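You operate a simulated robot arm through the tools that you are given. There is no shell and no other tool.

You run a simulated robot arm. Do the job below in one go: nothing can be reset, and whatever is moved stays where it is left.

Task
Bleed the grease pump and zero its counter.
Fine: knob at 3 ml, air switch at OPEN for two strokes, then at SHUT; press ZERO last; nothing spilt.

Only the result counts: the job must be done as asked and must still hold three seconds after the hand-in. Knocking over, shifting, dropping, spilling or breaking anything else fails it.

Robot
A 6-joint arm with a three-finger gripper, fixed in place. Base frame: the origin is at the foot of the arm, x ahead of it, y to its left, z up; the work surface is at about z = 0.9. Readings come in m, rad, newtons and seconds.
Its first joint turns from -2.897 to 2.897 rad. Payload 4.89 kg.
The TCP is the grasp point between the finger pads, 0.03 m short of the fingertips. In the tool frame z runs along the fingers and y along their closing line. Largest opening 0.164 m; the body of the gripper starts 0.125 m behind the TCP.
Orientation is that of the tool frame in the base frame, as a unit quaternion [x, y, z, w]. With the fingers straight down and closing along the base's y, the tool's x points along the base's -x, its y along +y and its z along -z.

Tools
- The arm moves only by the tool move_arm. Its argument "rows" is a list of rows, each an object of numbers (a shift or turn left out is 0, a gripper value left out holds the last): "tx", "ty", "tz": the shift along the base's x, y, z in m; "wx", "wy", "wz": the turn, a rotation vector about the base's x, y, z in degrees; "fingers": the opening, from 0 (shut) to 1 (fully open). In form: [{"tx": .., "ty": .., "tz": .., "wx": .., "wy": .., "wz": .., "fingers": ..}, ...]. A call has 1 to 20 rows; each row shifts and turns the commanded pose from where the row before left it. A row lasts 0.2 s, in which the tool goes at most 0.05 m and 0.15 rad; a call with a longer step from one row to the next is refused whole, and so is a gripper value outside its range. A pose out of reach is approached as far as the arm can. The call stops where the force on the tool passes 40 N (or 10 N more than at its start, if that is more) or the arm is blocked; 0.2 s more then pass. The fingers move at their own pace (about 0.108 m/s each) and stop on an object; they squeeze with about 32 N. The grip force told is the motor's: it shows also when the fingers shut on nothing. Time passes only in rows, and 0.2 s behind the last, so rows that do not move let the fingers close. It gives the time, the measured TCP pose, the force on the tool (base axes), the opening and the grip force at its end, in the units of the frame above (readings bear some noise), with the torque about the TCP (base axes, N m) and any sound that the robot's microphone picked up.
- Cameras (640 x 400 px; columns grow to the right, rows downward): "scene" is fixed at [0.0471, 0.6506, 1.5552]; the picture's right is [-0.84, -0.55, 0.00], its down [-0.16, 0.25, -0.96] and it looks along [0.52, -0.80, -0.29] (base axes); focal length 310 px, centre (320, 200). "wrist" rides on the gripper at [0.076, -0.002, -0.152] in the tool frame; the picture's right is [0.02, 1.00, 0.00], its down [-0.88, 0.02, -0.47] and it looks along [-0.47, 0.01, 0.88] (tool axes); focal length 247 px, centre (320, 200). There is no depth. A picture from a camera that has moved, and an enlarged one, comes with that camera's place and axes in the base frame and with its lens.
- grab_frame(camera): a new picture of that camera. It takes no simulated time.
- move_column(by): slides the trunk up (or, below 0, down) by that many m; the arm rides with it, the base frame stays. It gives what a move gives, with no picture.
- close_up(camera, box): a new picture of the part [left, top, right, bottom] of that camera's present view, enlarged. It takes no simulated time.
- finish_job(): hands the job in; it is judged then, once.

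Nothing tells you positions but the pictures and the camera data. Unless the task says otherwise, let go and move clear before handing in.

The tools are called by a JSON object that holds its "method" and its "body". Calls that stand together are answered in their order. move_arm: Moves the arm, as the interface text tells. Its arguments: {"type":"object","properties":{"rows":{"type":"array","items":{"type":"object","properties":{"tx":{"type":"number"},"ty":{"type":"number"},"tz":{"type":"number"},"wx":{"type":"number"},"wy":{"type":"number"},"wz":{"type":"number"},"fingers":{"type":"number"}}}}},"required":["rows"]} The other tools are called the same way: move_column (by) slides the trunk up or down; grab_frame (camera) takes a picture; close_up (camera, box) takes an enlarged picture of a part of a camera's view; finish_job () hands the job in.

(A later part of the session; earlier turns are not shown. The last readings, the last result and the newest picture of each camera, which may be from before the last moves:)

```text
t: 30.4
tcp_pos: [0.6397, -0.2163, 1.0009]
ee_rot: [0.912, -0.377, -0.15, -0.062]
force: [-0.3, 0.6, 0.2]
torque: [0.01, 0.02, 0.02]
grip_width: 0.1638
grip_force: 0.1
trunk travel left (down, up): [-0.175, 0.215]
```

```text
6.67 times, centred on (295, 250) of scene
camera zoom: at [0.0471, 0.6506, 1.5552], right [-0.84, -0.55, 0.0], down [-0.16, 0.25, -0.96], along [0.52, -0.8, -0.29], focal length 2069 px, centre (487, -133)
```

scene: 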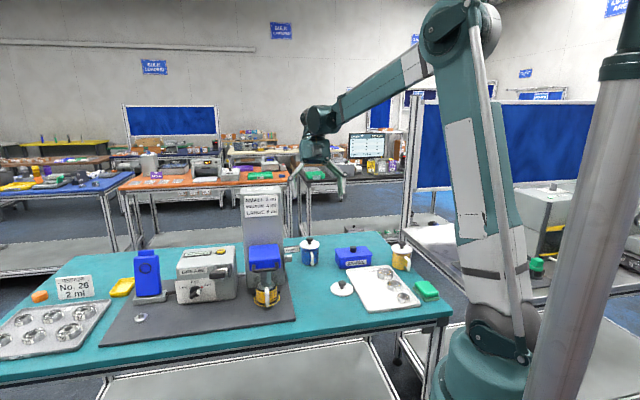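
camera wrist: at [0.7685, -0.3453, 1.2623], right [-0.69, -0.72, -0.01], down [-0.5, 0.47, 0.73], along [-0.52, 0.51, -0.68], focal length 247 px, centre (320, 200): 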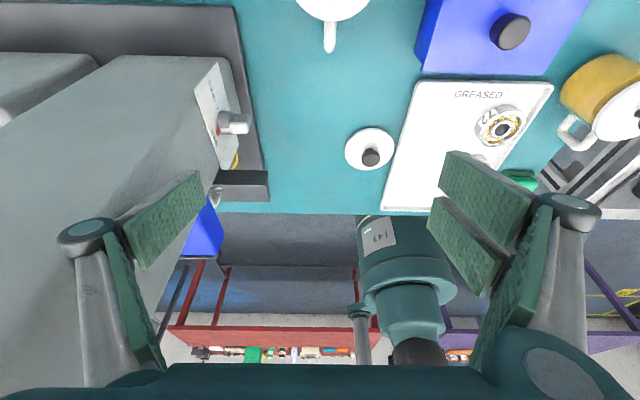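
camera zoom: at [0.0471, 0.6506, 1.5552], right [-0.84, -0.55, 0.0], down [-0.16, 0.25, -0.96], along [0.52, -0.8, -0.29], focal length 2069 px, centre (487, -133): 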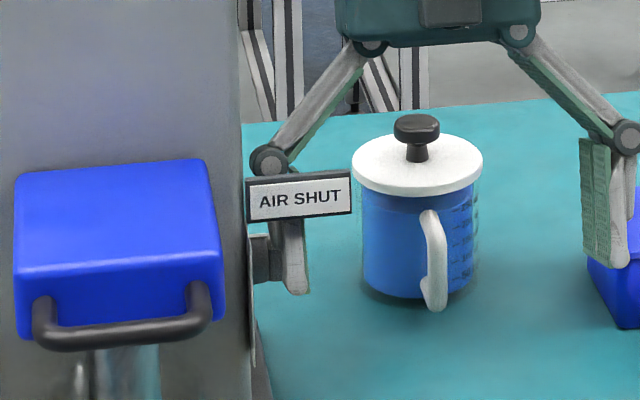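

The finger is in place but a bit low for turning the short bar past its axis. I lift 8 mm and push toward OPEN in small steps.

{"method": "move_arm", "body": {"rows": [{"tz": 0.008}, {"tx": 0.003, "ty": -0.003}, {"tx": 0.003, "ty": -0.003}, {"tx": 0.003, "ty": -0.003, "tz": 0.0015}, {"tx": 0.003, "ty": -0.003, "tz": 0.0015}, {}]}}

{"method": "close_up", "body": {"camera": "wrist", "box": [130, 80, 290, 240]}}

{"method": "close_up", "body": {"camera": "scene", "box": [270, 220, 320, 280]}}

```text
t: 31.8
tcp_pos: [0.6494, -0.2259, 1.0127]
ee_rot: [0.912, -0.377, -0.152, -0.063]
force: [-13.6, 15.3, 9.0]
torque: [0.62, -0.47, 1.84]
grip_width: 0.1643
grip_force: 0.0
trunk travel left (down, up): [-0.175, 0.215]
```

```text
2.50 times, centred on (210, 160) of wrist
camera zoom: at [0.7359, -0.3125, 1.1326], right [-0.69, -0.72, -0.01], down [-0.5, 0.47, 0.73], along [-0.52, 0.51, -0.68], focal length 617 px, centre (595, 300)
```

zoom: 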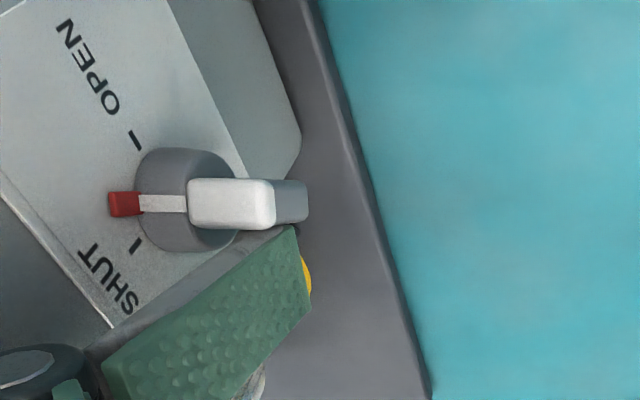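

```text
6.67 times, centred on (295, 250) of scene
camera zoom: at [0.0471, 0.6506, 1.5552], right [-0.84, -0.55, 0.0], down [-0.16, 0.25, -0.96], along [0.52, -0.8, -0.29], focal length 2069 px, centre (487, -133)
```

zoom: 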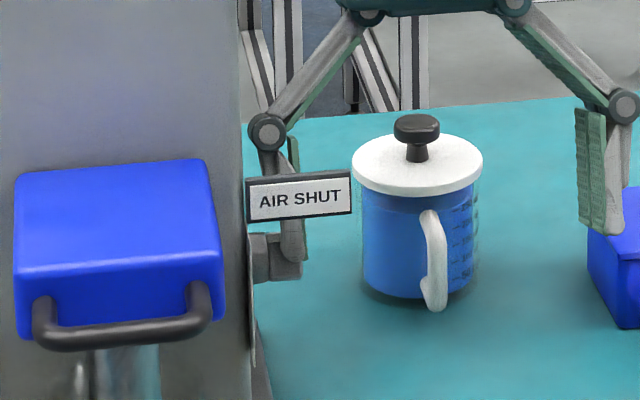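

It has turned about half way. I continue over the top and then slightly downward.

{"method": "move_arm", "body": {"rows": [{"tx": 0.0025, "ty": -0.0025, "tz": 0.001}, {"tx": 0.0025, "ty": -0.0025}, {"tx": 0.0025, "ty": -0.0025}, {}]}}

{"method": "close_up", "body": {"camera": "wrist", "box": [130, 80, 290, 240]}}

```text
t: 32.2
tcp_pos: [0.6538, -0.2291, 1.0145]
ee_rot: [0.912, -0.376, -0.149, -0.063]
force: [9.0, 6.4, 27.3]
torque: [1.41, -1.91, 0.02]
grip_width: 0.1649
grip_force: 0.1
trunk travel left (down, up): [-0.175, 0.215]
stopped in row 2: the force on the tool passed its limit at 41 N (the readings are from after the stop); the commanded pose is now the measured one
```

```text
2.50 times, centred on (210, 160) of wrist
camera zoom: at [0.7399, -0.3147, 1.1342], right [-0.69, -0.72, -0.01], down [-0.5, 0.47, 0.73], along [-0.52, 0.51, -0.68], focal length 617 px, centre (595, 300)
```

zoom: 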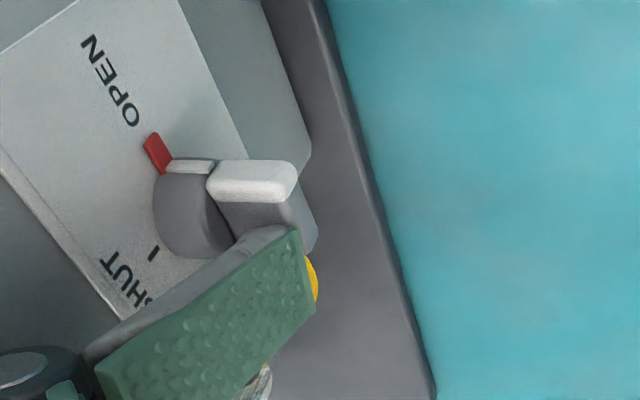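

It snapped over to OPEN. I lift the finger out along its axis and check.

{"method": "move_arm", "body": {"rows": [{"tz": 0.01}, {"tx": 0.009, "ty": -0.009, "tz": 0.0308}, {"tx": 0.009, "ty": -0.009, "tz": 0.0308}, {"tx": 0.009, "ty": -0.009, "tz": 0.0308}, {"tx": 0.009, "ty": -0.009, "tz": 0.0308}, {}]}}

{"method": "close_up", "body": {"camera": "wrist", "box": [130, 40, 290, 200]}}

{"method": "close_up", "body": {"camera": "scene", "box": [270, 220, 320, 280]}}

```text
t: 33.6
tcp_pos: [0.6891, -0.2673, 1.1451]
ee_rot: [0.912, -0.377, -0.15, -0.062]
force: [0.0, -0.7, 0.2]
torque: [-0.01, -0.03, -0.02]
grip_width: 0.1639
grip_force: 0.0
trunk travel left (down, up): [-0.175, 0.215]
```

```text
2.50 times, centred on (210, 120) of wrist
camera zoom: at [0.7753, -0.3519, 1.2658], right [-0.69, -0.72, -0.01], down [-0.5, 0.47, 0.73], along [-0.52, 0.51, -0.68], focal length 617 px, centre (595, 400)
```

zoom: 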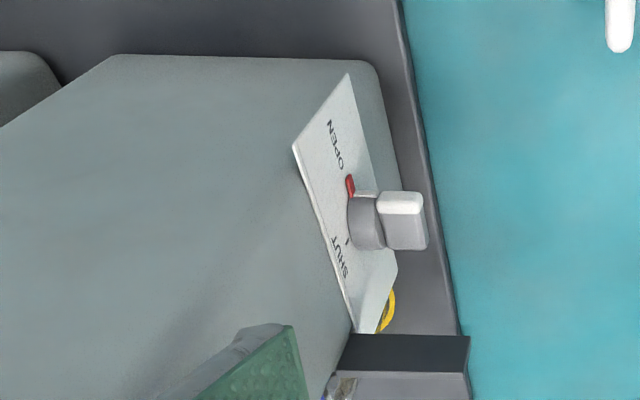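

```text
6.67 times, centred on (295, 250) of scene
camera zoom: at [0.0471, 0.6506, 1.5552], right [-0.84, -0.55, 0.0], down [-0.16, 0.25, -0.96], along [0.52, -0.8, -0.29], focal length 2069 px, centre (487, -133)
```

zoom: 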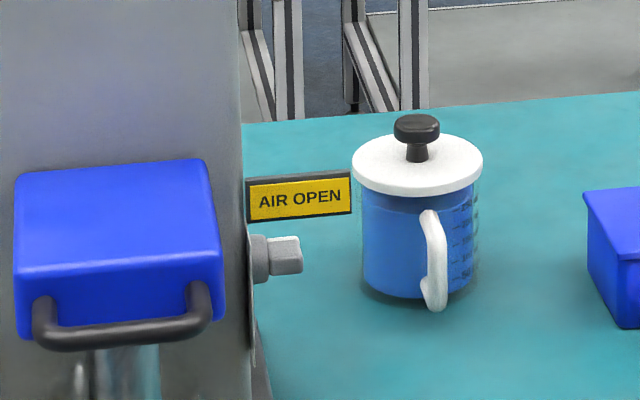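

The sign now reads AIR OPEN. Next I shut the fingers, straighten the tool and go round the front to the pump lever for the two strokes.

{"method": "move_arm", "body": {"rows": [{"tx": -0.031, "ty": 0.0281, "tz": 0.025, "wx": -5.303, "wy": -5.303, "fingers": 0}, {"tx": -0.031, "ty": 0.0281, "tz": 0.025, "wx": -5.303, "wy": -5.303}, {"tx": -0.031, "ty": 0.0281, "tz": 0.025, "wx": -5.303, "wy": -5.303}, {"tx": -0.031, "ty": 0.0281, "tz": 0.025}, {"tx": -0.031, "ty": 0.0281, "wz": -8}, {"tx": -0.031, "ty": 0.0281, "wz": -8}, {"tx": -0.031, "ty": 0.0281, "wz": -8}, {"tx": -0.031, "ty": 0.0281, "wz": -8}, {"tx": -0.031, "ty": 0.0281, "wz": -8}]}}

{"method": "move_arm", "body": {"rows": [{"tx": 0.0296, "ty": 0.0296, "wz": -8}, {"tx": 0.0296, "ty": 0.0296, "wz": -8}, {"tx": 0.0296, "ty": 0.0296, "wz": -8}, {"tx": 0.0296, "ty": 0.0296, "wz": -8}, {"tx": 0.0296, "ty": 0.0296, "wz": -8}, {"tx": 0.0296, "ty": 0.0296, "wz": -8}, {"tx": 0.0296, "ty": 0.0296, "wz": -8}, {"tx": 0.0296, "ty": 0.0296, "wz": -8}, {"wz": -7.6}, {"wz": -7.6}, {"wz": -7.6}, {"wz": -7.6}, {"wz": -7.6}, {"wz": -7.6}, {"wz": -7.6}, {"wz": -7.6}, {"wz": -7.6}, {"wz": -7.6}, {}]}}

{"method": "grab_frame", "body": {"camera": "wrist"}}

{"method": "grab_frame", "body": {"camera": "scene"}}

```text
t: 35.6
tcp_pos: [0.4108, -0.0125, 1.2466]
ee_rot: [0.737, -0.675, 0.025, 0.021]
force: [1.7, -0.5, -0.1]
torque: [0.04, 0.27, -0.03]
grip_width: 0.0003
grip_force: 31.6
trunk travel left (down, up): [-0.175, 0.215]
```

```text
t: 39.6
tcp_pos: [0.646, 0.2235, 1.2465]
ee_rot: [0.383, 0.923, 0.011, -0.03]
force: [-0.8, -0.2, -0.5]
torque: [0.02, -0.02, 0.03]
grip_width: 0.0002
grip_force: 32.0
trunk travel left (down, up): [-0.175, 0.215]
```

```text
taken
camera wrist: at [0.5982, 0.2684, 1.4032], right [0.69, 0.72, 0.0], down [0.66, -0.63, 0.42], along [0.3, -0.29, -0.91], focal length 247 px, centre (320, 200)
```

wrist: 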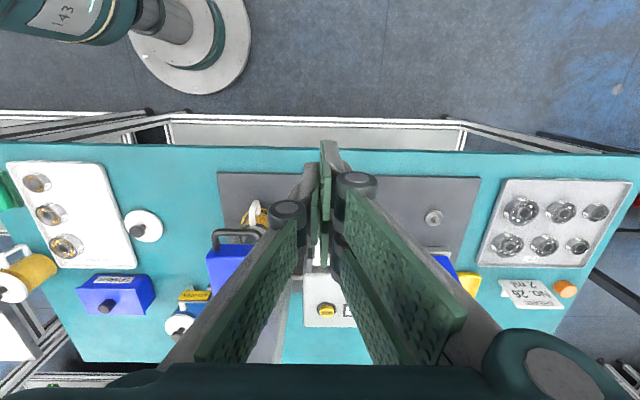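

```text
taken
```

scene: 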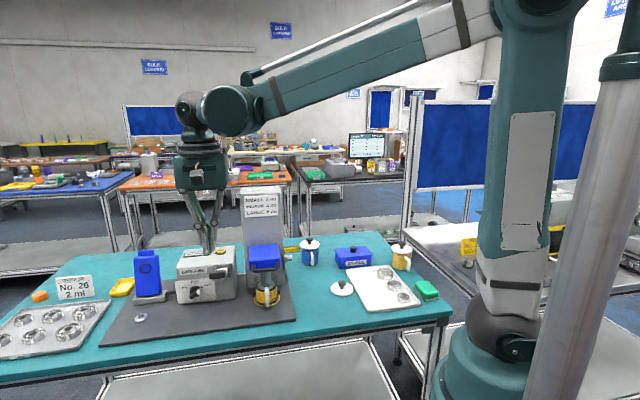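

The tool is nearly straight; I correct the small residual tilt, move above the lever handle and check in the scene picture.

{"method": "move_arm", "body": {"rows": [{"wx": -2.6, "wy": -2.6}, {"tx": 0.0271, "ty": -0.0271}, {"tx": 0.0271, "ty": -0.0271}, {"tx": 0.0271, "ty": -0.0271}, {"tz": -0.04}, {"tz": -0.04}, {}]}}

{"method": "close_up", "body": {"camera": "scene", "box": [165, 220, 265, 310]}}

{"method": "close_up", "body": {"camera": "wrist", "box": [220, 60, 440, 260]}}

```text
t: 41.2
tcp_pos: [0.7277, 0.1419, 1.1656]
ee_rot: [0.383, 0.924, -0.001, 0.0]
force: [0.0, 0.5, 0.2]
torque: [0.0, 0.07, 0.02]
grip_width: 0.0001
grip_force: 31.9
trunk travel left (down, up): [-0.175, 0.215]
```

```text
4.44 times, centred on (215, 265) of scene
camera zoom: at [0.0471, 0.6506, 1.5552], right [-0.84, -0.55, 0.0], down [-0.16, 0.25, -0.96], along [0.52, -0.8, -0.29], focal length 1379 px, centre (787, -89)
```

zoom: 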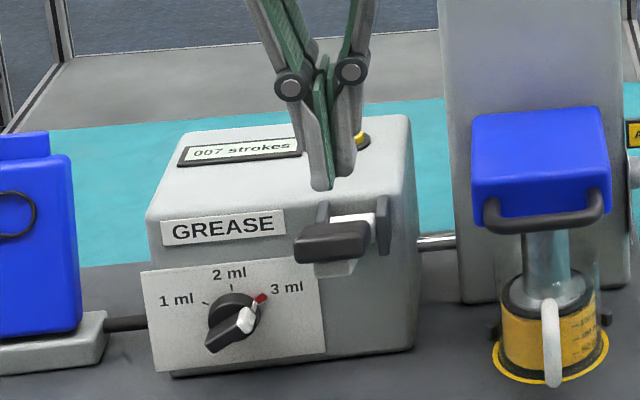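

```text
2.00 times, centred on (330, 160) of wrist
camera zoom: at [0.6723, 0.1937, 1.3176], right [0.69, 0.72, 0.0], down [0.64, -0.61, 0.47], along [0.34, -0.33, -0.88], focal length 494 px, centre (300, 280)
```

zoom: 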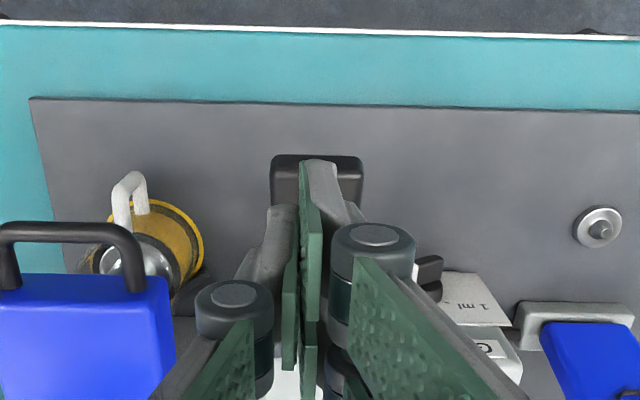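

Fingers are centred over the handle. I press the lever down in a steady motion and listen.

{"method": "move_arm", "body": {"rows": [{"tz": -0.025}, {"tz": -0.012}, {"tz": -0.012}, {"tz": -0.012}, {"tz": -0.012}, {"tz": -0.012}, {"tz": -0.012}]}}

{"method": "close_up", "body": {"camera": "scene", "box": [165, 220, 265, 310]}}

```text
t: 42.8
tcp_pos: [0.7271, 0.1399, 1.0695]
ee_rot: [0.382, 0.924, -0.001, 0.0]
force: [-0.6, 4.3, 11.7]
torque: [-0.01, -0.15, 0.05]
grip_width: 0.006
grip_force: 45.4
trunk travel left (down, up): [-0.175, 0.215]
```

```text
4.44 times, centred on (215, 265) of scene
camera zoom: at [0.0471, 0.6506, 1.5552], right [-0.84, -0.55, 0.0], down [-0.16, 0.25, -0.96], along [0.52, -0.8, -0.29], focal length 1379 px, centre (787, -89)
```

zoom: 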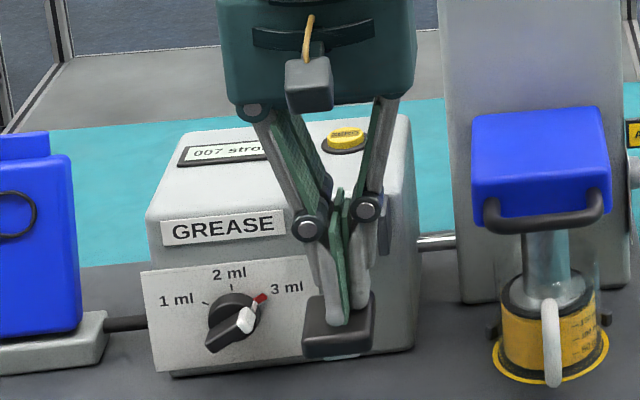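

The lever goes down at about 12 N. I continue down, following the arc inward.

{"method": "move_arm", "body": {"rows": [{"tz": -0.012, "tx": 0.0015, "ty": -0.0015}, {"tz": -0.012, "tx": 0.0025, "ty": -0.0025}, {"tz": -0.012, "tx": 0.004, "ty": -0.004}, {}]}}

{"method": "close_up", "body": {"camera": "scene", "box": [165, 220, 265, 310]}}

```text
t: 43.4
tcp_pos: [0.7301, 0.1399, 1.0559]
ee_rot: [0.382, 0.924, -0.001, -0.001]
force: [-9.0, -0.8, 33.5]
torque: [-0.27, -0.09, -0.07]
grip_width: 0.0059
grip_force: 44.8
trunk travel left (down, up): [-0.175, 0.215]
stopped in row 2: the force on the tool passed its limit at 59 N (the readings are from after the stop); the commanded pose is now the measured one
```

```text
4.44 times, centred on (215, 265) of scene
camera zoom: at [0.0471, 0.6506, 1.5552], right [-0.84, -0.55, 0.0], down [-0.16, 0.25, -0.96], along [0.52, -0.8, -0.29], focal length 1379 px, centre (787, -89)
```

zoom: 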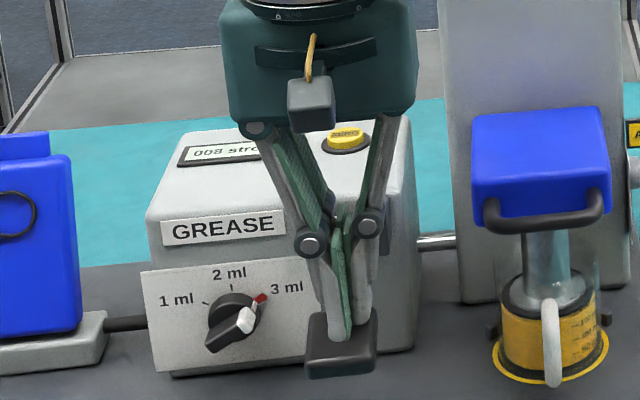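

The counter went to 008 and the lever hit its bottom stop at 59 N. I raise slowly to let the lever come back up.

{"method": "move_arm", "body": {"rows": [{"tz": 0.015}, {"tz": 0.02}, {"tz": 0.025}, {"tz": 0.03}, {"tz": 0.02}, {}, {}]}}

{"method": "close_up", "body": {"camera": "scene", "box": [165, 220, 265, 310]}}

{"method": "close_up", "body": {"camera": "scene", "box": [235, 235, 305, 320]}}

```text
t: 45.0
tcp_pos: [0.7308, 0.1398, 1.1648]
ee_rot: [0.383, 0.924, 0.0, -0.001]
force: [0.4, -0.2, -0.5]
torque: [0.01, -0.01, 0.02]
grip_width: 0.0
grip_force: 44.3
trunk travel left (down, up): [-0.175, 0.215]
```

```text
4.44 times, centred on (215, 265) of scene
camera zoom: at [0.0471, 0.6506, 1.5552], right [-0.84, -0.55, 0.0], down [-0.16, 0.25, -0.96], along [0.52, -0.8, -0.29], focal length 1379 px, centre (787, -89)
```

zoom: 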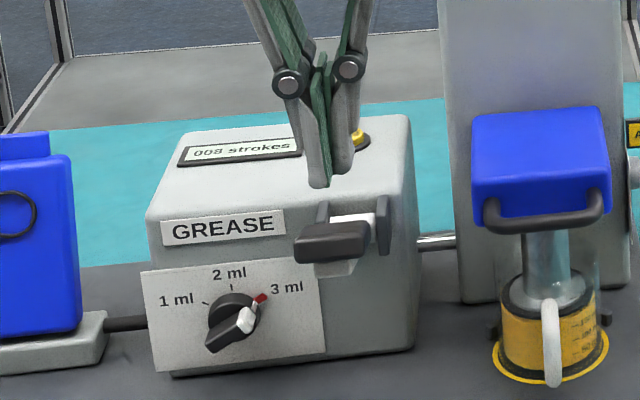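

```text
4.71 times, centred on (270, 278) of scene
camera zoom: at [0.0471, 0.6506, 1.5552], right [-0.84, -0.55, 0.0], down [-0.16, 0.25, -0.96], along [0.52, -0.8, -0.29], focal length 1460 px, centre (555, -165)
```

zoom: 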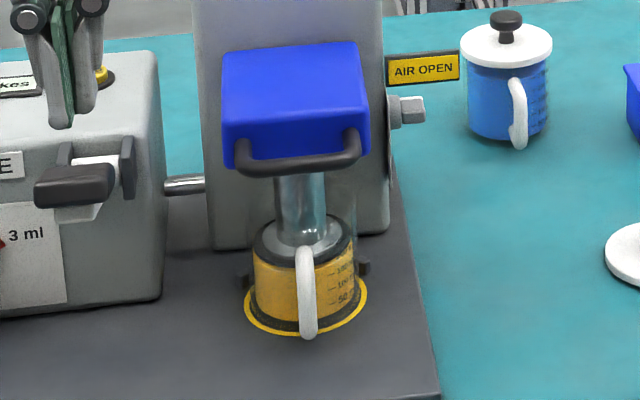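

The lever sprung back and one stroke is counted (008), with the cup fine. I do the second stroke, with smaller steps near the stop.

{"method": "move_arm", "body": {"rows": [{"tz": -0.025}, {"tz": -0.012}, {"tz": -0.012}, {"tz": -0.012}, {"tz": -0.012}, {"tz": -0.012}, {"tz": -0.012}, {"tz": -0.006}, {"tz": -0.005}, {"tz": -0.004}, {}]}}

{"method": "close_up", "body": {"camera": "scene", "box": [165, 220, 265, 310]}}

```text
t: 47.1
tcp_pos: [0.7304, 0.1411, 1.0556]
ee_rot: [0.382, 0.924, 0.001, 0.0]
force: [-7.9, 2.1, 31.8]
torque: [-0.2, -0.07, -0.06]
grip_width: 0.0057
grip_force: 45.3
trunk travel left (down, up): [-0.175, 0.215]
stopped in row 10: the force on the tool passed its limit at 51 N (the readings are from after the stop); the commanded pose is now the measured one
```

```text
4.44 times, centred on (215, 265) of scene
camera zoom: at [0.0471, 0.6506, 1.5552], right [-0.84, -0.55, 0.0], down [-0.16, 0.25, -0.96], along [0.52, -0.8, -0.29], focal length 1379 px, centre (787, -89)
```

zoom: 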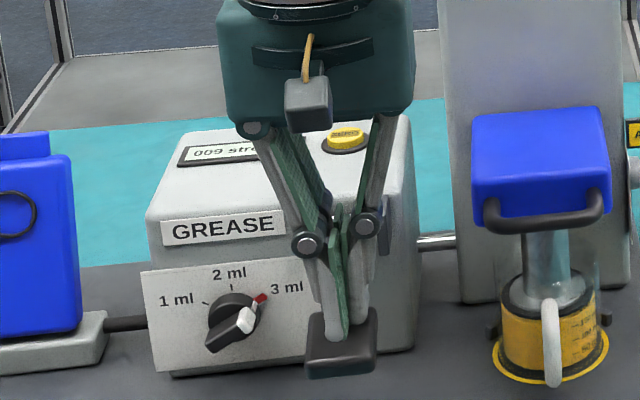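

Second stroke is counted (009). I lift off the lever and travel back round the front to the air switch, turning the tool again.

{"method": "move_arm", "body": {"rows": [{"tz": 0.015}, {"tz": 0.02}, {"tz": 0.025}, {"tz": 0.03}, {"tz": 0.02}, {"tz": 0.04}, {"tz": 0.04}, {"tx": -0.0271, "ty": 0.0271}, {"tx": -0.0271, "ty": 0.0271}, {"tx": -0.0271, "ty": 0.0271}, {"tx": -0.0296, "ty": -0.0296, "wz": 8}, {"tx": -0.0296, "ty": -0.0296, "wz": 8}, {"tx": -0.0296, "ty": -0.0296, "wz": 8}, {"tx": -0.0296, "ty": -0.0296, "wz": 8}, {"tx": -0.0296, "ty": -0.0296, "wz": 8}, {"tx": -0.0296, "ty": -0.0296, "wz": 8}, {"tx": -0.0296, "ty": -0.0296, "wz": 8}, {"tx": -0.0296, "ty": -0.0296, "wz": 8}]}}

{"method": "close_up", "body": {"camera": "scene", "box": [165, 220, 305, 320]}}

{"method": "move_arm", "body": {"rows": [{"tx": 0.031, "ty": -0.0281, "wz": 8}, {"tx": 0.031, "ty": -0.0281, "wz": 8}, {"tx": 0.031, "ty": -0.0281, "wz": 8}, {"tx": 0.031, "ty": -0.0281, "wz": 8}, {"tx": 0.031, "ty": -0.0281, "wz": 8}, {"tx": 0.031, "ty": -0.0281, "wz": 8}, {"tx": 0.031, "ty": -0.0281, "wz": 8}, {"tx": 0.031, "ty": -0.0281, "wz": 8}, {"tx": 0.031, "ty": -0.0281, "wz": 8}, {"wz": 7.333}, {"wz": 7.333}, {"wz": 7.333}, {"wz": 7.333}, {"wz": 7.333}, {"wz": 7.335}, {"wx": 3.536, "wy": 3.536, "fingers": 1.0}, {"wx": 3.536, "wy": 3.536}, {}, {}, {}]}}

{"method": "grab_frame", "body": {"camera": "wrist"}}

{"method": "close_up", "body": {"camera": "scene", "box": [260, 170, 340, 280]}}

```text
t: 50.9
tcp_pos: [0.4157, -0.0151, 1.2433]
ee_rot: [-0.167, 0.986, -0.001, -0.001]
force: [1.8, 0.0, -0.2]
torque: [-0.02, 0.25, 0.01]
grip_width: 0.0
grip_force: 44.5
trunk travel left (down, up): [-0.175, 0.215]
```

```text
4.00 times, centred on (235, 270) of scene
camera zoom: at [0.0471, 0.6506, 1.5552], right [-0.84, -0.55, 0.0], down [-0.16, 0.25, -0.96], along [0.52, -0.8, -0.29], focal length 1241 px, centre (660, -80)
```

zoom: 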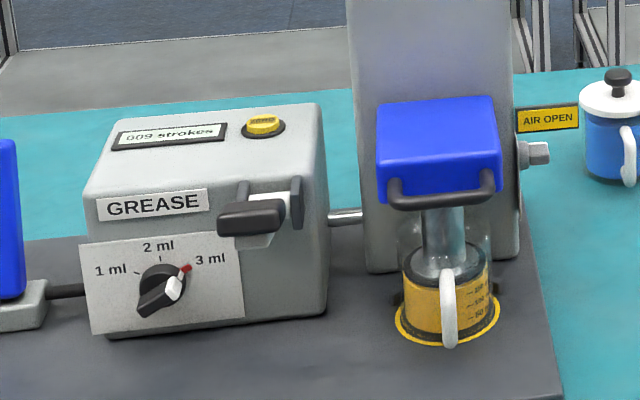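

```text
t: 55.1
tcp_pos: [0.6919, -0.2688, 1.2456]
ee_rot: [0.92, -0.381, -0.08, -0.034]
force: [0.6, -0.2, -0.1]
torque: [-0.02, -0.04, -0.01]
grip_width: 0.1641
grip_force: 0.1
trunk travel left (down, up): [-0.175, 0.215]
```

```text
taken
camera wrist: at [0.7647, -0.3389, 1.3818], right [-0.69, -0.72, 0.0], down [-0.57, 0.54, 0.62], along [-0.44, 0.43, -0.79], focal length 247 px, centre (320, 200)
```

wrist: 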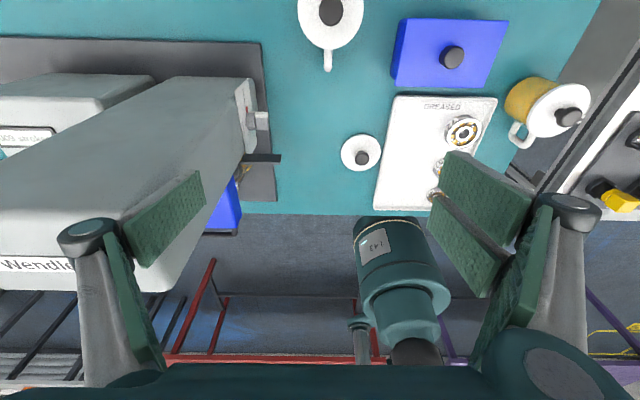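

```text
3.64 times, centred on (300, 225) of scene
camera zoom: at [0.0471, 0.6506, 1.5552], right [-0.84, -0.55, 0.0], down [-0.16, 0.25, -0.96], along [0.52, -0.8, -0.29], focal length 1128 px, centre (393, 109)
```

zoom: 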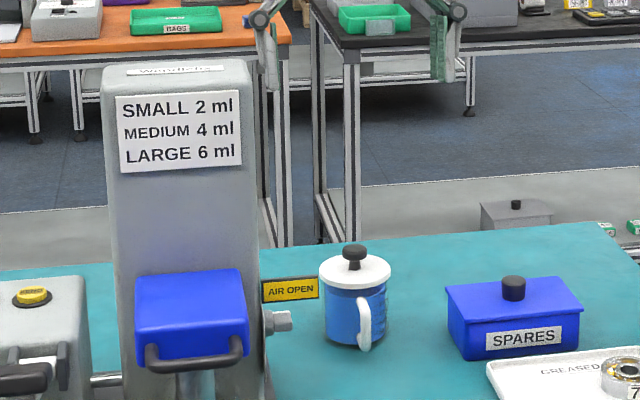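

The lever is up with 009 on the counter and the dose still at 3 ml. I bring the finger down above the sign-side end of the switch bar to press it back to SHUT.

{"method": "move_arm", "body": {"rows": [{"tx": -0.0219, "ty": 0.0219, "tz": -0.0186}, {"tx": -0.0046, "ty": 0.0046, "tz": -0.0367}, {"tx": -0.0046, "ty": 0.0046, "tz": -0.0367}, {"tx": -0.0046, "ty": 0.0046, "tz": -0.0367}, {"tx": -0.0046, "ty": 0.0046, "tz": -0.0367}, {}]}}

{"method": "close_up", "body": {"camera": "wrist", "box": [130, 80, 290, 240]}}

{"method": "close_up", "body": {"camera": "scene", "box": [270, 210, 320, 270]}}

```text
t: 56.5
tcp_pos: [0.6531, -0.2273, 1.0783]
ee_rot: [0.921, -0.38, -0.08, -0.035]
force: [1.3, -0.5, -0.2]
torque: [0.0, 0.01, 0.02]
grip_width: 0.1639
grip_force: 0.1
trunk travel left (down, up): [-0.175, 0.215]
```

```text
2.50 times, centred on (210, 160) of wrist
camera zoom: at [0.7258, -0.2986, 1.2146], right [-0.69, -0.72, 0.0], down [-0.57, 0.54, 0.62], along [-0.44, 0.43, -0.79], focal length 617 px, centre (595, 300)
```

zoom: 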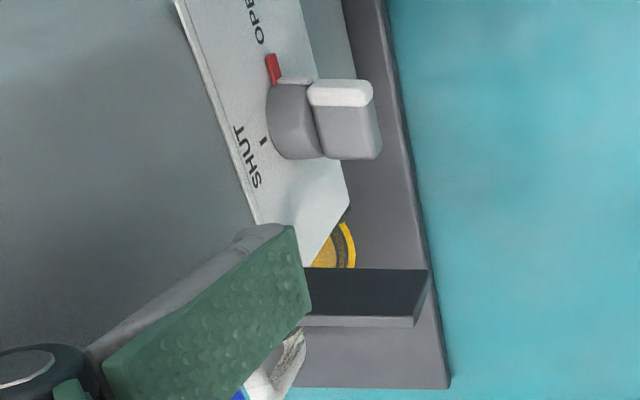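

```text
6.67 times, centred on (295, 240) of scene
camera zoom: at [0.0471, 0.6506, 1.5552], right [-0.84, -0.55, 0.0], down [-0.16, 0.25, -0.96], along [0.52, -0.8, -0.29], focal length 2069 px, centre (487, -67)
```

zoom: 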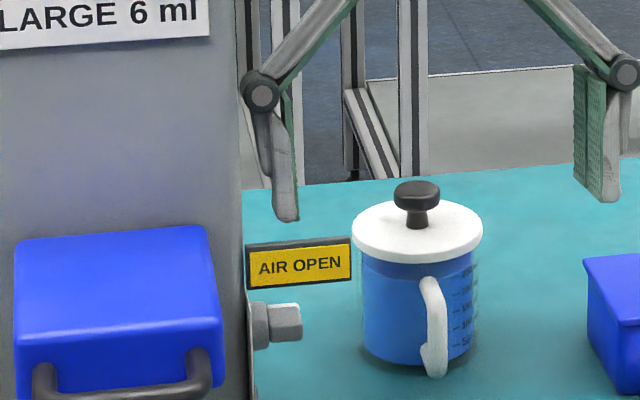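

Alignment looks right: the finger is above the sign-side end of the bar. I lower to just above it and check again.

{"method": "move_arm", "body": {"rows": [{"tx": -0.0024, "ty": 0.0024, "tz": -0.0194}, {"tx": -0.0024, "ty": 0.0024, "tz": -0.0194}, {"tx": -0.002, "ty": 0.002, "tz": -0.0164}, {}]}}

{"method": "close_up", "body": {"camera": "wrist", "box": [130, 80, 290, 240]}}

{"method": "close_up", "body": {"camera": "scene", "box": [270, 210, 320, 270]}}

```text
t: 57.5
tcp_pos: [0.6458, -0.2212, 1.0219]
ee_rot: [0.92, -0.381, -0.08, -0.034]
force: [0.2, 0.8, 0.2]
torque: [0.0, 0.03, -0.02]
grip_width: 0.1638
grip_force: 0.1
trunk travel left (down, up): [-0.175, 0.215]
```

```text
2.50 times, centred on (210, 160) of wrist
camera zoom: at [0.719, -0.2922, 1.1579], right [-0.69, -0.72, 0.0], down [-0.57, 0.54, 0.62], along [-0.44, 0.43, -0.79], focal length 617 px, centre (595, 300)
```

zoom: 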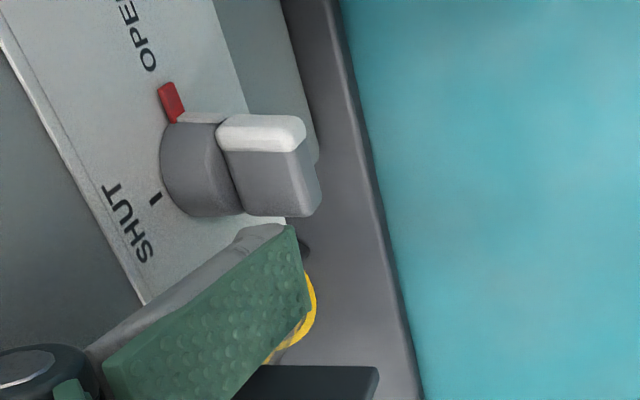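

```text
6.67 times, centred on (295, 240) of scene
camera zoom: at [0.0471, 0.6506, 1.5552], right [-0.84, -0.55, 0.0], down [-0.16, 0.25, -0.96], along [0.52, -0.8, -0.29], focal length 2069 px, centre (487, -67)
```

zoom: 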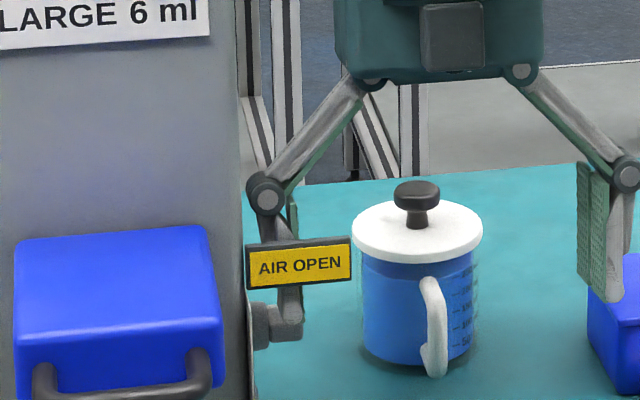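

I nudge 1.5 mm toward the bar and press its sign-side end down in small steps.

{"method": "move_arm", "body": {"rows": [{"tx": 0.001, "ty": -0.001, "tz": -0.01}, {"tz": -0.005}, {"tx": -0.0007, "ty": 0.0007, "tz": -0.003}, {"tx": -0.001, "ty": 0.001, "tz": -0.003}, {"tx": -0.001, "ty": 0.001, "tz": -0.003}, {}]}}

{"method": "close_up", "body": {"camera": "wrist", "box": [130, 80, 290, 240]}}

{"method": "close_up", "body": {"camera": "scene", "box": [270, 220, 320, 280]}}

```text
t: 58.9
tcp_pos: [0.6457, -0.219, 0.9984]
ee_rot: [0.921, -0.38, -0.08, -0.035]
force: [-0.8, -0.5, 0.5]
torque: [0.04, 0.0, -0.01]
grip_width: 0.1642
grip_force: 0.1
trunk travel left (down, up): [-0.175, 0.215]
```

```text
2.50 times, centred on (210, 160) of wrist
camera zoom: at [0.7174, -0.2903, 1.1359], right [-0.69, -0.72, 0.0], down [-0.57, 0.54, 0.62], along [-0.44, 0.43, -0.79], focal length 617 px, centre (595, 300)
```

zoom: 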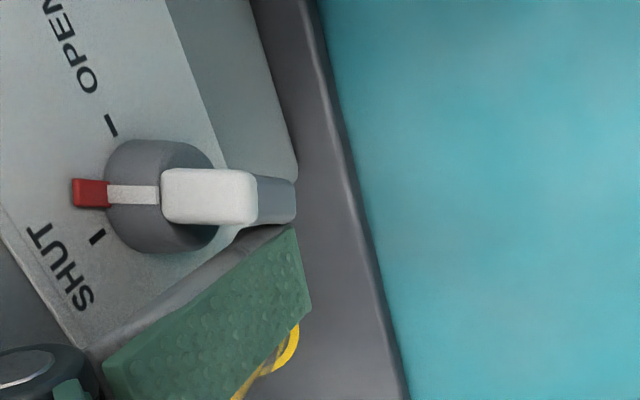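

```text
6.67 times, centred on (295, 250) of scene
camera zoom: at [0.0471, 0.6506, 1.5552], right [-0.84, -0.55, 0.0], down [-0.16, 0.25, -0.96], along [0.52, -0.8, -0.29], focal length 2069 px, centre (487, -133)
```

zoom: 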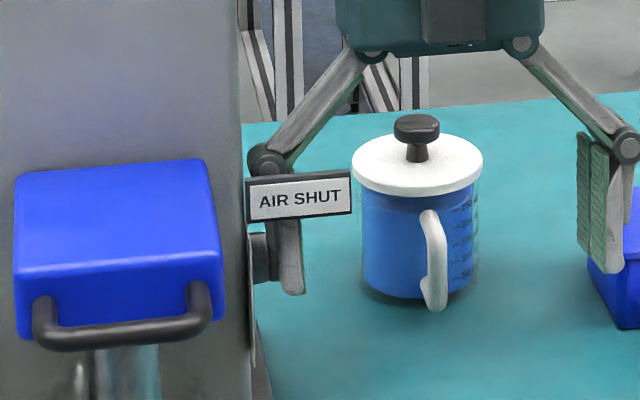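

The pointer is past half way and the sign reads AIR SHUT, but the bar is not yet upright. I press on a little.

{"method": "move_arm", "body": {"rows": [{"tz": -0.003}, {"tz": -0.002}, {"tz": -0.002}, {}]}}

{"method": "close_up", "body": {"camera": "wrist", "box": [130, 80, 290, 240]}}

```text
t: 59.9
tcp_pos: [0.6447, -0.2196, 0.9919]
ee_rot: [0.921, -0.381, -0.08, -0.034]
force: [-0.5, 0.3, 0.0]
torque: [-0.01, 0.04, 0.07]
grip_width: 0.164
grip_force: 0.0
trunk travel left (down, up): [-0.175, 0.215]
```

```text
2.50 times, centred on (210, 160) of wrist
camera zoom: at [0.7173, -0.2904, 1.1299], right [-0.69, -0.72, 0.0], down [-0.57, 0.54, 0.62], along [-0.44, 0.43, -0.79], focal length 617 px, centre (595, 300)
```

zoom: 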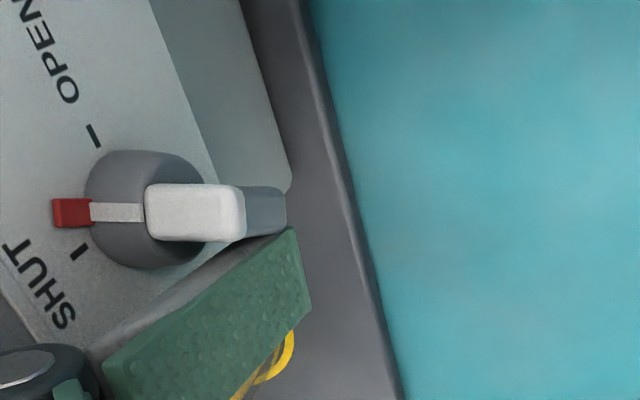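

The bar is roughly 60 degrees of the way. To bring it exactly upright I straighten the finger to vertical and keep pressing down along its side.

{"method": "move_arm", "body": {"rows": [{"tx": -0.001, "ty": 0.001}, {"wx": -3.0, "wy": -3.0}, {"wx": -3.0, "wy": -3.0}, {}]}}

{"method": "close_up", "body": {"camera": "wrist", "box": [130, 80, 290, 240]}}

{"method": "close_up", "body": {"camera": "scene", "box": [270, 220, 320, 280]}}

```text
t: 60.9
tcp_pos: [0.6442, -0.2186, 0.9929]
ee_rot: [0.924, -0.382, -0.012, -0.006]
force: [-1.2, -0.5, 0.3]
torque: [0.0, -0.02, -0.01]
grip_width: 0.1638
grip_force: 0.0
trunk travel left (down, up): [-0.175, 0.215]
```

```text
2.50 times, centred on (210, 160) of wrist
camera zoom: at [0.7022, -0.2749, 1.1433], right [-0.69, -0.72, 0.0], down [-0.63, 0.6, 0.5], along [-0.36, 0.34, -0.87], focal length 617 px, centre (595, 300)
```

zoom: 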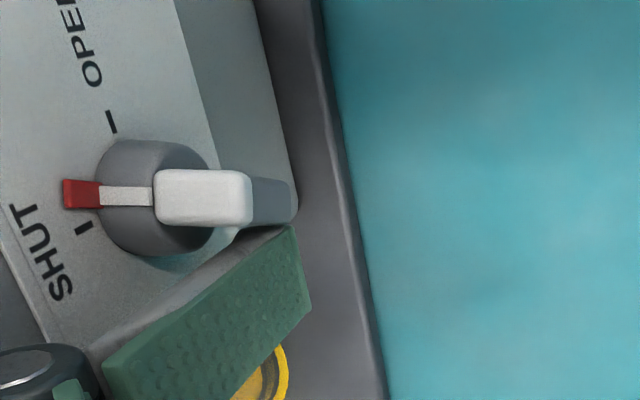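

```text
6.67 times, centred on (295, 250) of scene
camera zoom: at [0.0471, 0.6506, 1.5552], right [-0.84, -0.55, 0.0], down [-0.16, 0.25, -0.96], along [0.52, -0.8, -0.29], focal length 2069 px, centre (487, -133)
```

zoom: 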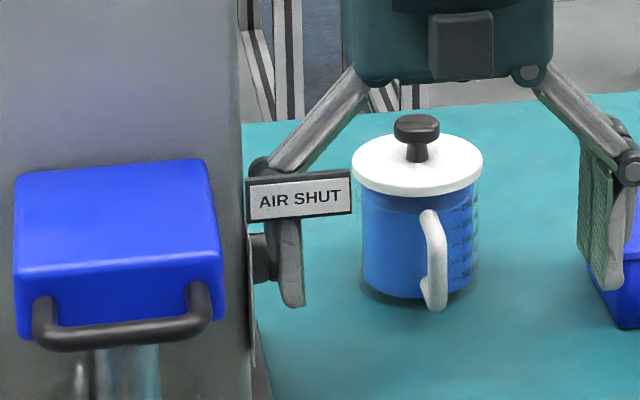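

No contact now. I lower 6 mm and nudge the finger toward the bar's lower end to bring it upright.

{"method": "move_arm", "body": {"rows": [{"tz": -0.003}, {"tz": -0.003}, {"tz": -0.002}, {}]}}

{"method": "close_up", "body": {"camera": "wrist", "box": [130, 80, 290, 240]}}

```text
t: 61.9
tcp_pos: [0.6441, -0.2172, 0.9853]
ee_rot: [0.924, -0.381, -0.012, -0.005]
force: [0.0, -0.6, 0.6]
torque: [0.01, 0.01, -0.01]
grip_width: 0.1641
grip_force: 0.0
trunk travel left (down, up): [-0.175, 0.215]
```

```text
2.50 times, centred on (210, 160) of wrist
camera zoom: at [0.7015, -0.2742, 1.1352], right [-0.69, -0.72, 0.0], down [-0.63, 0.6, 0.5], along [-0.36, 0.34, -0.87], focal length 617 px, centre (595, 300)
```

zoom: 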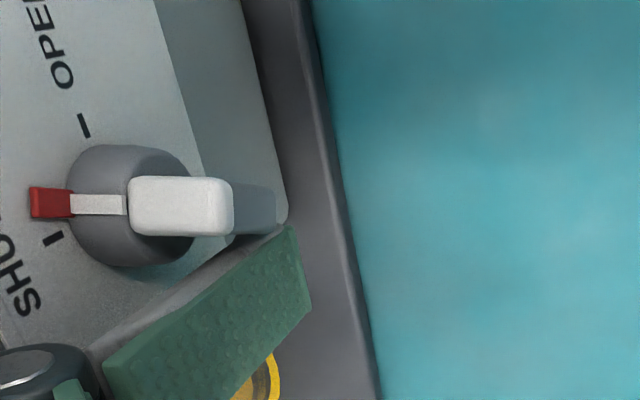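

{"method": "move_arm", "body": {"rows": [{"tx": 0.0015, "ty": -0.0015}, {"tx": 0.0015, "ty": -0.0015}, {}]}}

{"method": "close_up", "body": {"camera": "wrist", "box": [130, 80, 290, 240]}}

```text
t: 62.7
tcp_pos: [0.6448, -0.2204, 0.9848]
ee_rot: [0.924, -0.382, -0.012, -0.006]
force: [-0.7, 0.9, -0.6]
torque: [-0.01, 0.02, -0.03]
grip_width: 0.164
grip_force: 0.0
trunk travel left (down, up): [-0.175, 0.215]
```

```text
2.50 times, centred on (210, 160) of wrist
camera zoom: at [0.7038, -0.2775, 1.135], right [-0.69, -0.72, 0.0], down [-0.63, 0.6, 0.5], along [-0.36, 0.34, -0.87], focal length 617 px, centre (595, 300)
```

zoom: 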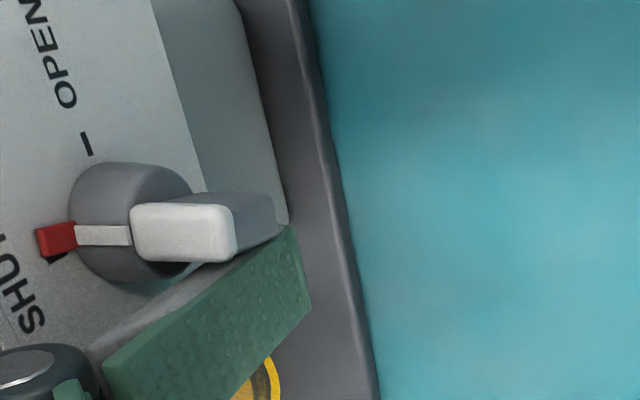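

It is turning; the pointer is nearly at the SHUT tick. A little more.

{"method": "move_arm", "body": {"rows": [{"tx": 0.0012, "ty": -0.0012}, {"tx": 0.0008, "ty": -0.0008}, {}]}}

{"method": "close_up", "body": {"camera": "wrist", "box": [130, 80, 290, 240]}}

```text
t: 63.5
tcp_pos: [0.6483, -0.2227, 0.9858]
ee_rot: [0.924, -0.382, -0.012, -0.005]
force: [-9.5, 14.3, -4.8]
torque: [-0.44, 0.11, 1.43]
grip_width: 0.1639
grip_force: 0.0
trunk travel left (down, up): [-0.175, 0.215]
```

```text
2.50 times, centred on (210, 160) of wrist
camera zoom: at [0.7059, -0.2791, 1.1346], right [-0.69, -0.72, 0.0], down [-0.63, 0.6, 0.5], along [-0.36, 0.34, -0.87], focal length 617 px, centre (595, 300)
```

zoom: 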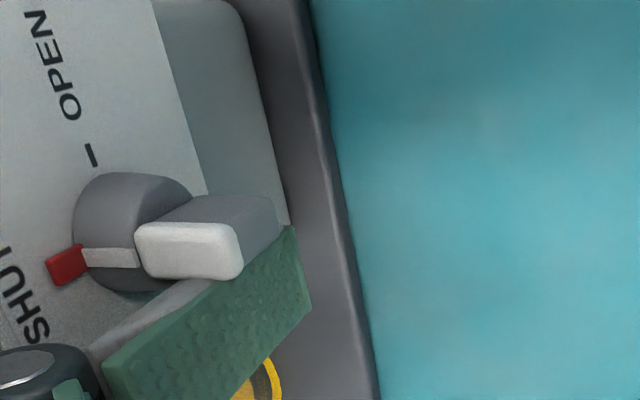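

The pointer covers the SHUT tick and the finger is flush with resistance. I back off slightly, lift straight up and verify.

{"method": "move_arm", "body": {"rows": [{"tx": -0.0015, "ty": 0.0015}, {"tz": 0.02}, {"tz": 0.03, "tx": 0.004, "ty": -0.004}, {"tz": 0.04, "tx": 0.008, "ty": -0.008}, {"tz": 0.04, "tx": 0.01, "ty": -0.01}, {"tz": 0.04}, {}]}}

{"method": "close_up", "body": {"camera": "wrist", "box": [170, 60, 310, 180]}}

{"method": "close_up", "body": {"camera": "scene", "box": [270, 220, 320, 280]}}

```text
t: 65.1
tcp_pos: [0.6701, -0.2424, 1.1532]
ee_rot: [0.924, -0.382, -0.012, -0.005]
force: [-0.1, -0.5, 0.1]
torque: [-0.03, -0.02, -0.02]
grip_width: 0.1638
grip_force: 0.0
trunk travel left (down, up): [-0.175, 0.215]
```

```text
3.33 times, centred on (240, 120) of wrist
camera zoom: at [0.7281, -0.299, 1.3033], right [-0.69, -0.72, 0.0], down [-0.63, 0.6, 0.5], along [-0.36, 0.34, -0.87], focal length 823 px, centre (587, 467)
```

zoom: 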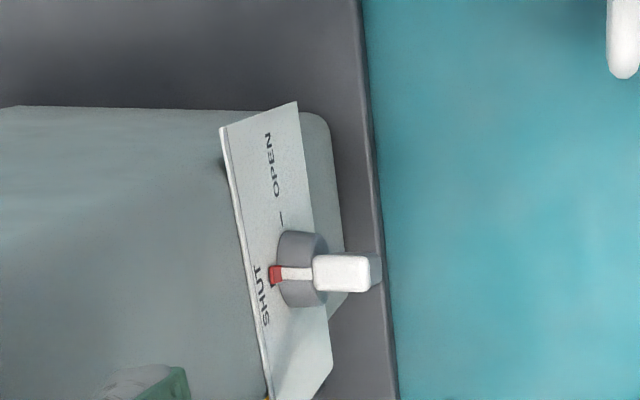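

```text
6.67 times, centred on (295, 250) of scene
camera zoom: at [0.0471, 0.6506, 1.5552], right [-0.84, -0.55, 0.0], down [-0.16, 0.25, -0.96], along [0.52, -0.8, -0.29], focal length 2069 px, centre (487, -133)
```

zoom: 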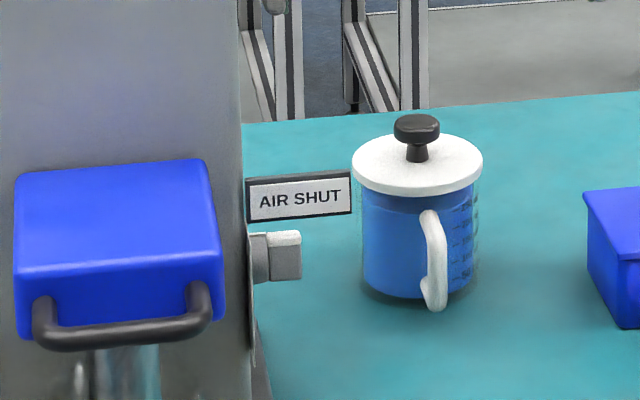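

Air is SHUT with the bar upright. Now the ZERO button: I shut the fingers, go round the front again and tilt the tool forward 45 degrees so that its front fingertip leads and the palm stays clear of the tower.

{"method": "move_arm", "body": {"rows": [{"tx": -0.0324, "ty": 0.0286, "tz": 0.022, "fingers": 0}, {"tx": -0.0324, "ty": 0.0286, "tz": 0.022}, {"tx": -0.0324, "ty": 0.0286, "tz": 0.022}, {"tx": -0.0324, "ty": 0.0286, "tz": 0.022, "wz": -8}, {"tx": -0.0324, "ty": 0.0286, "wz": -8}, {"tx": -0.0324, "ty": 0.0286, "wz": -8}, {"tx": -0.0324, "ty": 0.0286, "wz": -8}, {"tx": -0.0324, "ty": 0.0286, "wz": -8}, {"tx": 0.0296, "ty": 0.0296, "wz": -8}, {"tx": 0.0296, "ty": 0.0296, "wz": -8}, {"tx": 0.0296, "ty": 0.0296, "wz": -8}, {"tx": 0.0296, "ty": 0.0296, "wz": -8}, {"tx": 0.0296, "ty": 0.0296, "wz": -8}, {"tx": 0.0296, "ty": 0.0296, "wz": -8}, {"tx": 0.0296, "ty": 0.0296, "wz": -8}, {"tx": 0.0296, "ty": 0.0296, "wz": -8}]}}

{"method": "move_arm", "body": {"rows": [{"wz": -7.6}, {"wz": -7.6}, {"wz": -7.6}, {"wz": -7.6}, {"wz": -7.6}, {"wz": -7.6}, {"wz": -7.6}, {"wz": -7.6}, {"wz": -7.6}, {"wz": -7.6}, {"wx": -5.3, "wy": -5.3}, {"wx": -5.3, "wy": -5.3}, {"wx": -5.3, "wy": -5.3}, {"wx": -5.3, "wy": -5.3}, {"wx": -5.3, "wy": -5.3}, {"wx": -5.3, "wy": -5.3}, {}]}}

{"method": "grab_frame", "body": {"camera": "wrist"}}

{"method": "grab_frame", "body": {"camera": "scene"}}

```text
t: 68.5
tcp_pos: [0.6474, 0.2212, 1.2428]
ee_rot: [-0.267, 0.964, 0.003, 0.013]
force: [-1.1, -1.1, 0.6]
torque: [0.16, -0.19, 0.01]
grip_width: 0.0
grip_force: 32.3
trunk travel left (down, up): [-0.175, 0.215]
```

```text
t: 72.1
tcp_pos: [0.6471, 0.2233, 1.2442]
ee_rot: [0.352, 0.849, -0.151, 0.364]
force: [0.2, -0.3, -0.6]
torque: [-0.02, 0.01, 0.02]
grip_width: 0.0
grip_force: 32.5
trunk travel left (down, up): [-0.175, 0.215]
```

```text
taken
camera wrist: at [0.5296, 0.3359, 1.2923], right [0.7, 0.72, -0.02], down [0.2, -0.17, 0.96], along [0.69, -0.67, -0.26], focal length 247 px, centre (320, 200)
```

wrist: 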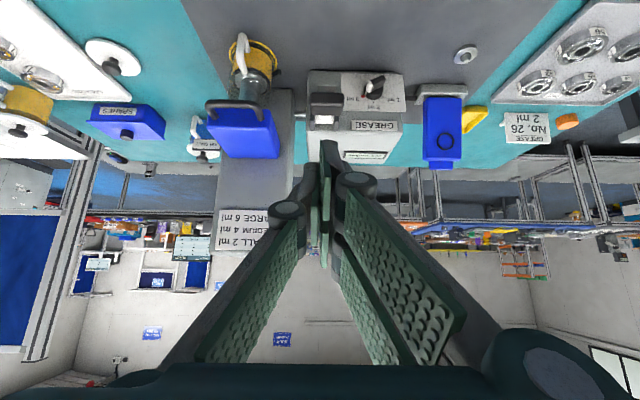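

```text
taken
```

scene: 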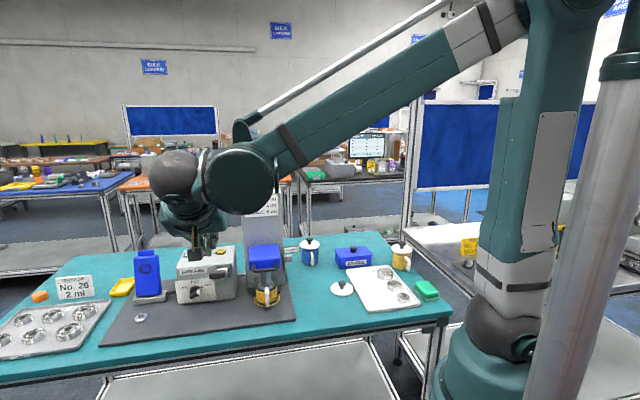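

Tilt is right. I move over the grey box at this height and check where the front fingertip is relative to the button.

{"method": "move_arm", "body": {"rows": [{"tx": 0.0303, "ty": -0.0281}, {"tx": 0.0303, "ty": -0.0281}, {"tx": 0.0303, "ty": -0.0281}, {"tx": 0.0303, "ty": -0.0281}, {"tx": 0.0303, "ty": -0.0281}, {"tx": 0.0303, "ty": -0.0281}, {"tx": 0.0303, "ty": -0.0281}, {"tx": 0.0303, "ty": -0.0281}, {"tz": -0.04}, {"tz": -0.03}, {}]}}

{"method": "grab_frame", "body": {"camera": "wrist"}}

{"method": "close_up", "body": {"camera": "scene", "box": [165, 190, 285, 300]}}

```text
t: 74.5
tcp_pos: [0.8886, -0.0014, 1.1725]
ee_rot: [0.351, 0.849, -0.151, 0.364]
force: [0.2, -0.6, 0.0]
torque: [-0.02, 0.02, 0.0]
grip_width: 0.0001
grip_force: 31.7
trunk travel left (down, up): [-0.175, 0.215]
```

```text
taken
camera wrist: at [0.7715, 0.1122, 1.2225], right [0.7, 0.72, -0.02], down [0.2, -0.17, 0.96], along [0.69, -0.67, -0.26], focal length 247 px, centre (320, 200)
```

wrist: 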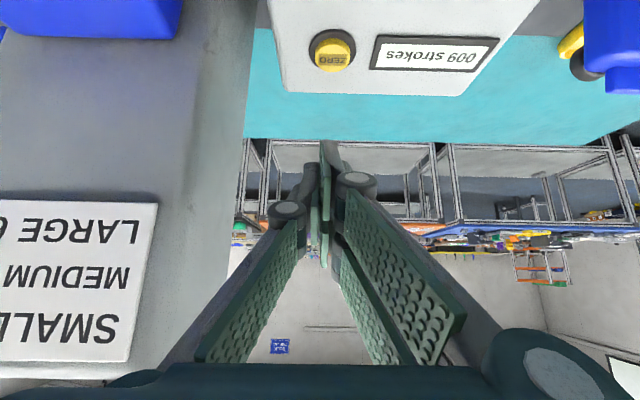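

```text
3.64 times, centred on (225, 245) of scene
camera zoom: at [0.0471, 0.6506, 1.5552], right [-0.84, -0.55, 0.0], down [-0.16, 0.25, -0.96], along [0.52, -0.8, -0.29], focal length 1128 px, centre (666, 36)
```

zoom: 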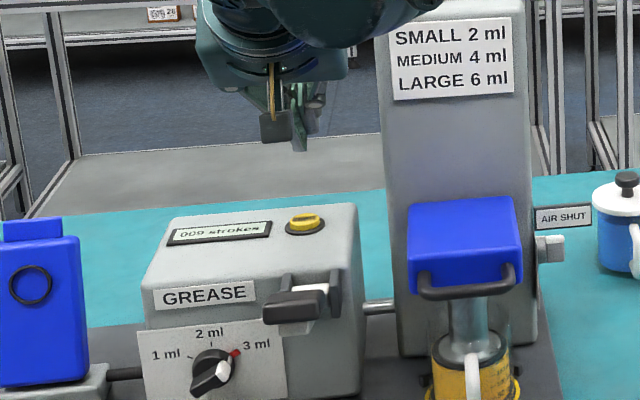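

The front fingertip is directly above the ZERO button. I lower it and press gently in small steps.

{"method": "move_arm", "body": {"rows": [{"tz": -0.035}, {"tz": -0.025}, {}]}}

{"method": "close_up", "body": {"camera": "wrist", "box": [240, 60, 420, 180]}}

{"method": "close_up", "body": {"camera": "scene", "box": [190, 215, 260, 275]}}

```text
t: 75.3
tcp_pos: [0.888, -0.0019, 1.1123]
ee_rot: [0.351, 0.849, -0.151, 0.365]
force: [0.2, 0.3, -0.5]
torque: [-0.03, 0.01, -0.02]
grip_width: 0.0005
grip_force: 32.8
trunk travel left (down, up): [-0.175, 0.215]
```

```text
3.33 times, centred on (330, 120) of wrist
camera zoom: at [0.7712, 0.1119, 1.1613], right [0.7, 0.72, -0.02], down [0.2, -0.17, 0.96], along [0.69, -0.67, -0.26], focal length 823 px, centre (287, 467)
```

zoom: 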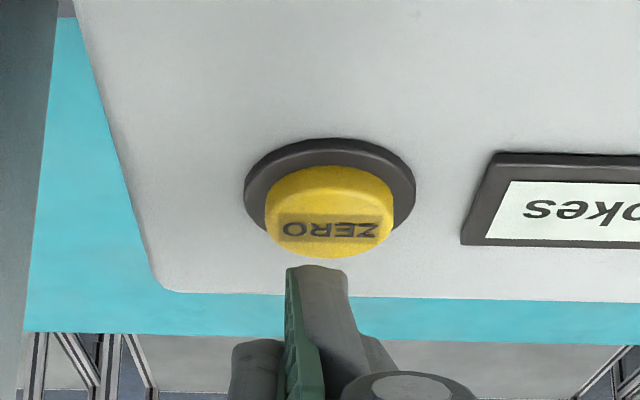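

```text
6.67 times, centred on (225, 245) of scene
camera zoom: at [0.0471, 0.6506, 1.5552], right [-0.84, -0.55, 0.0], down [-0.16, 0.25, -0.96], along [0.52, -0.8, -0.29], focal length 2069 px, centre (953, -100)
```

zoom: 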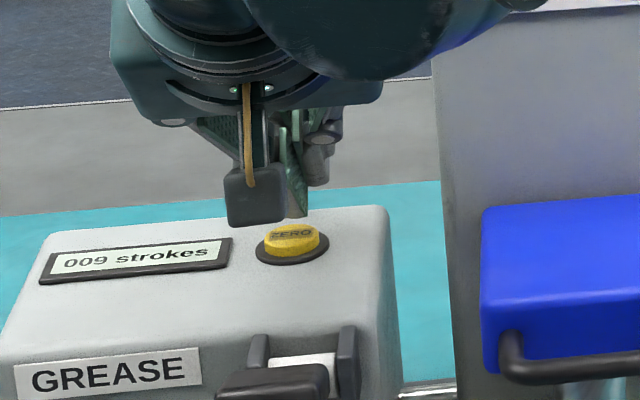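

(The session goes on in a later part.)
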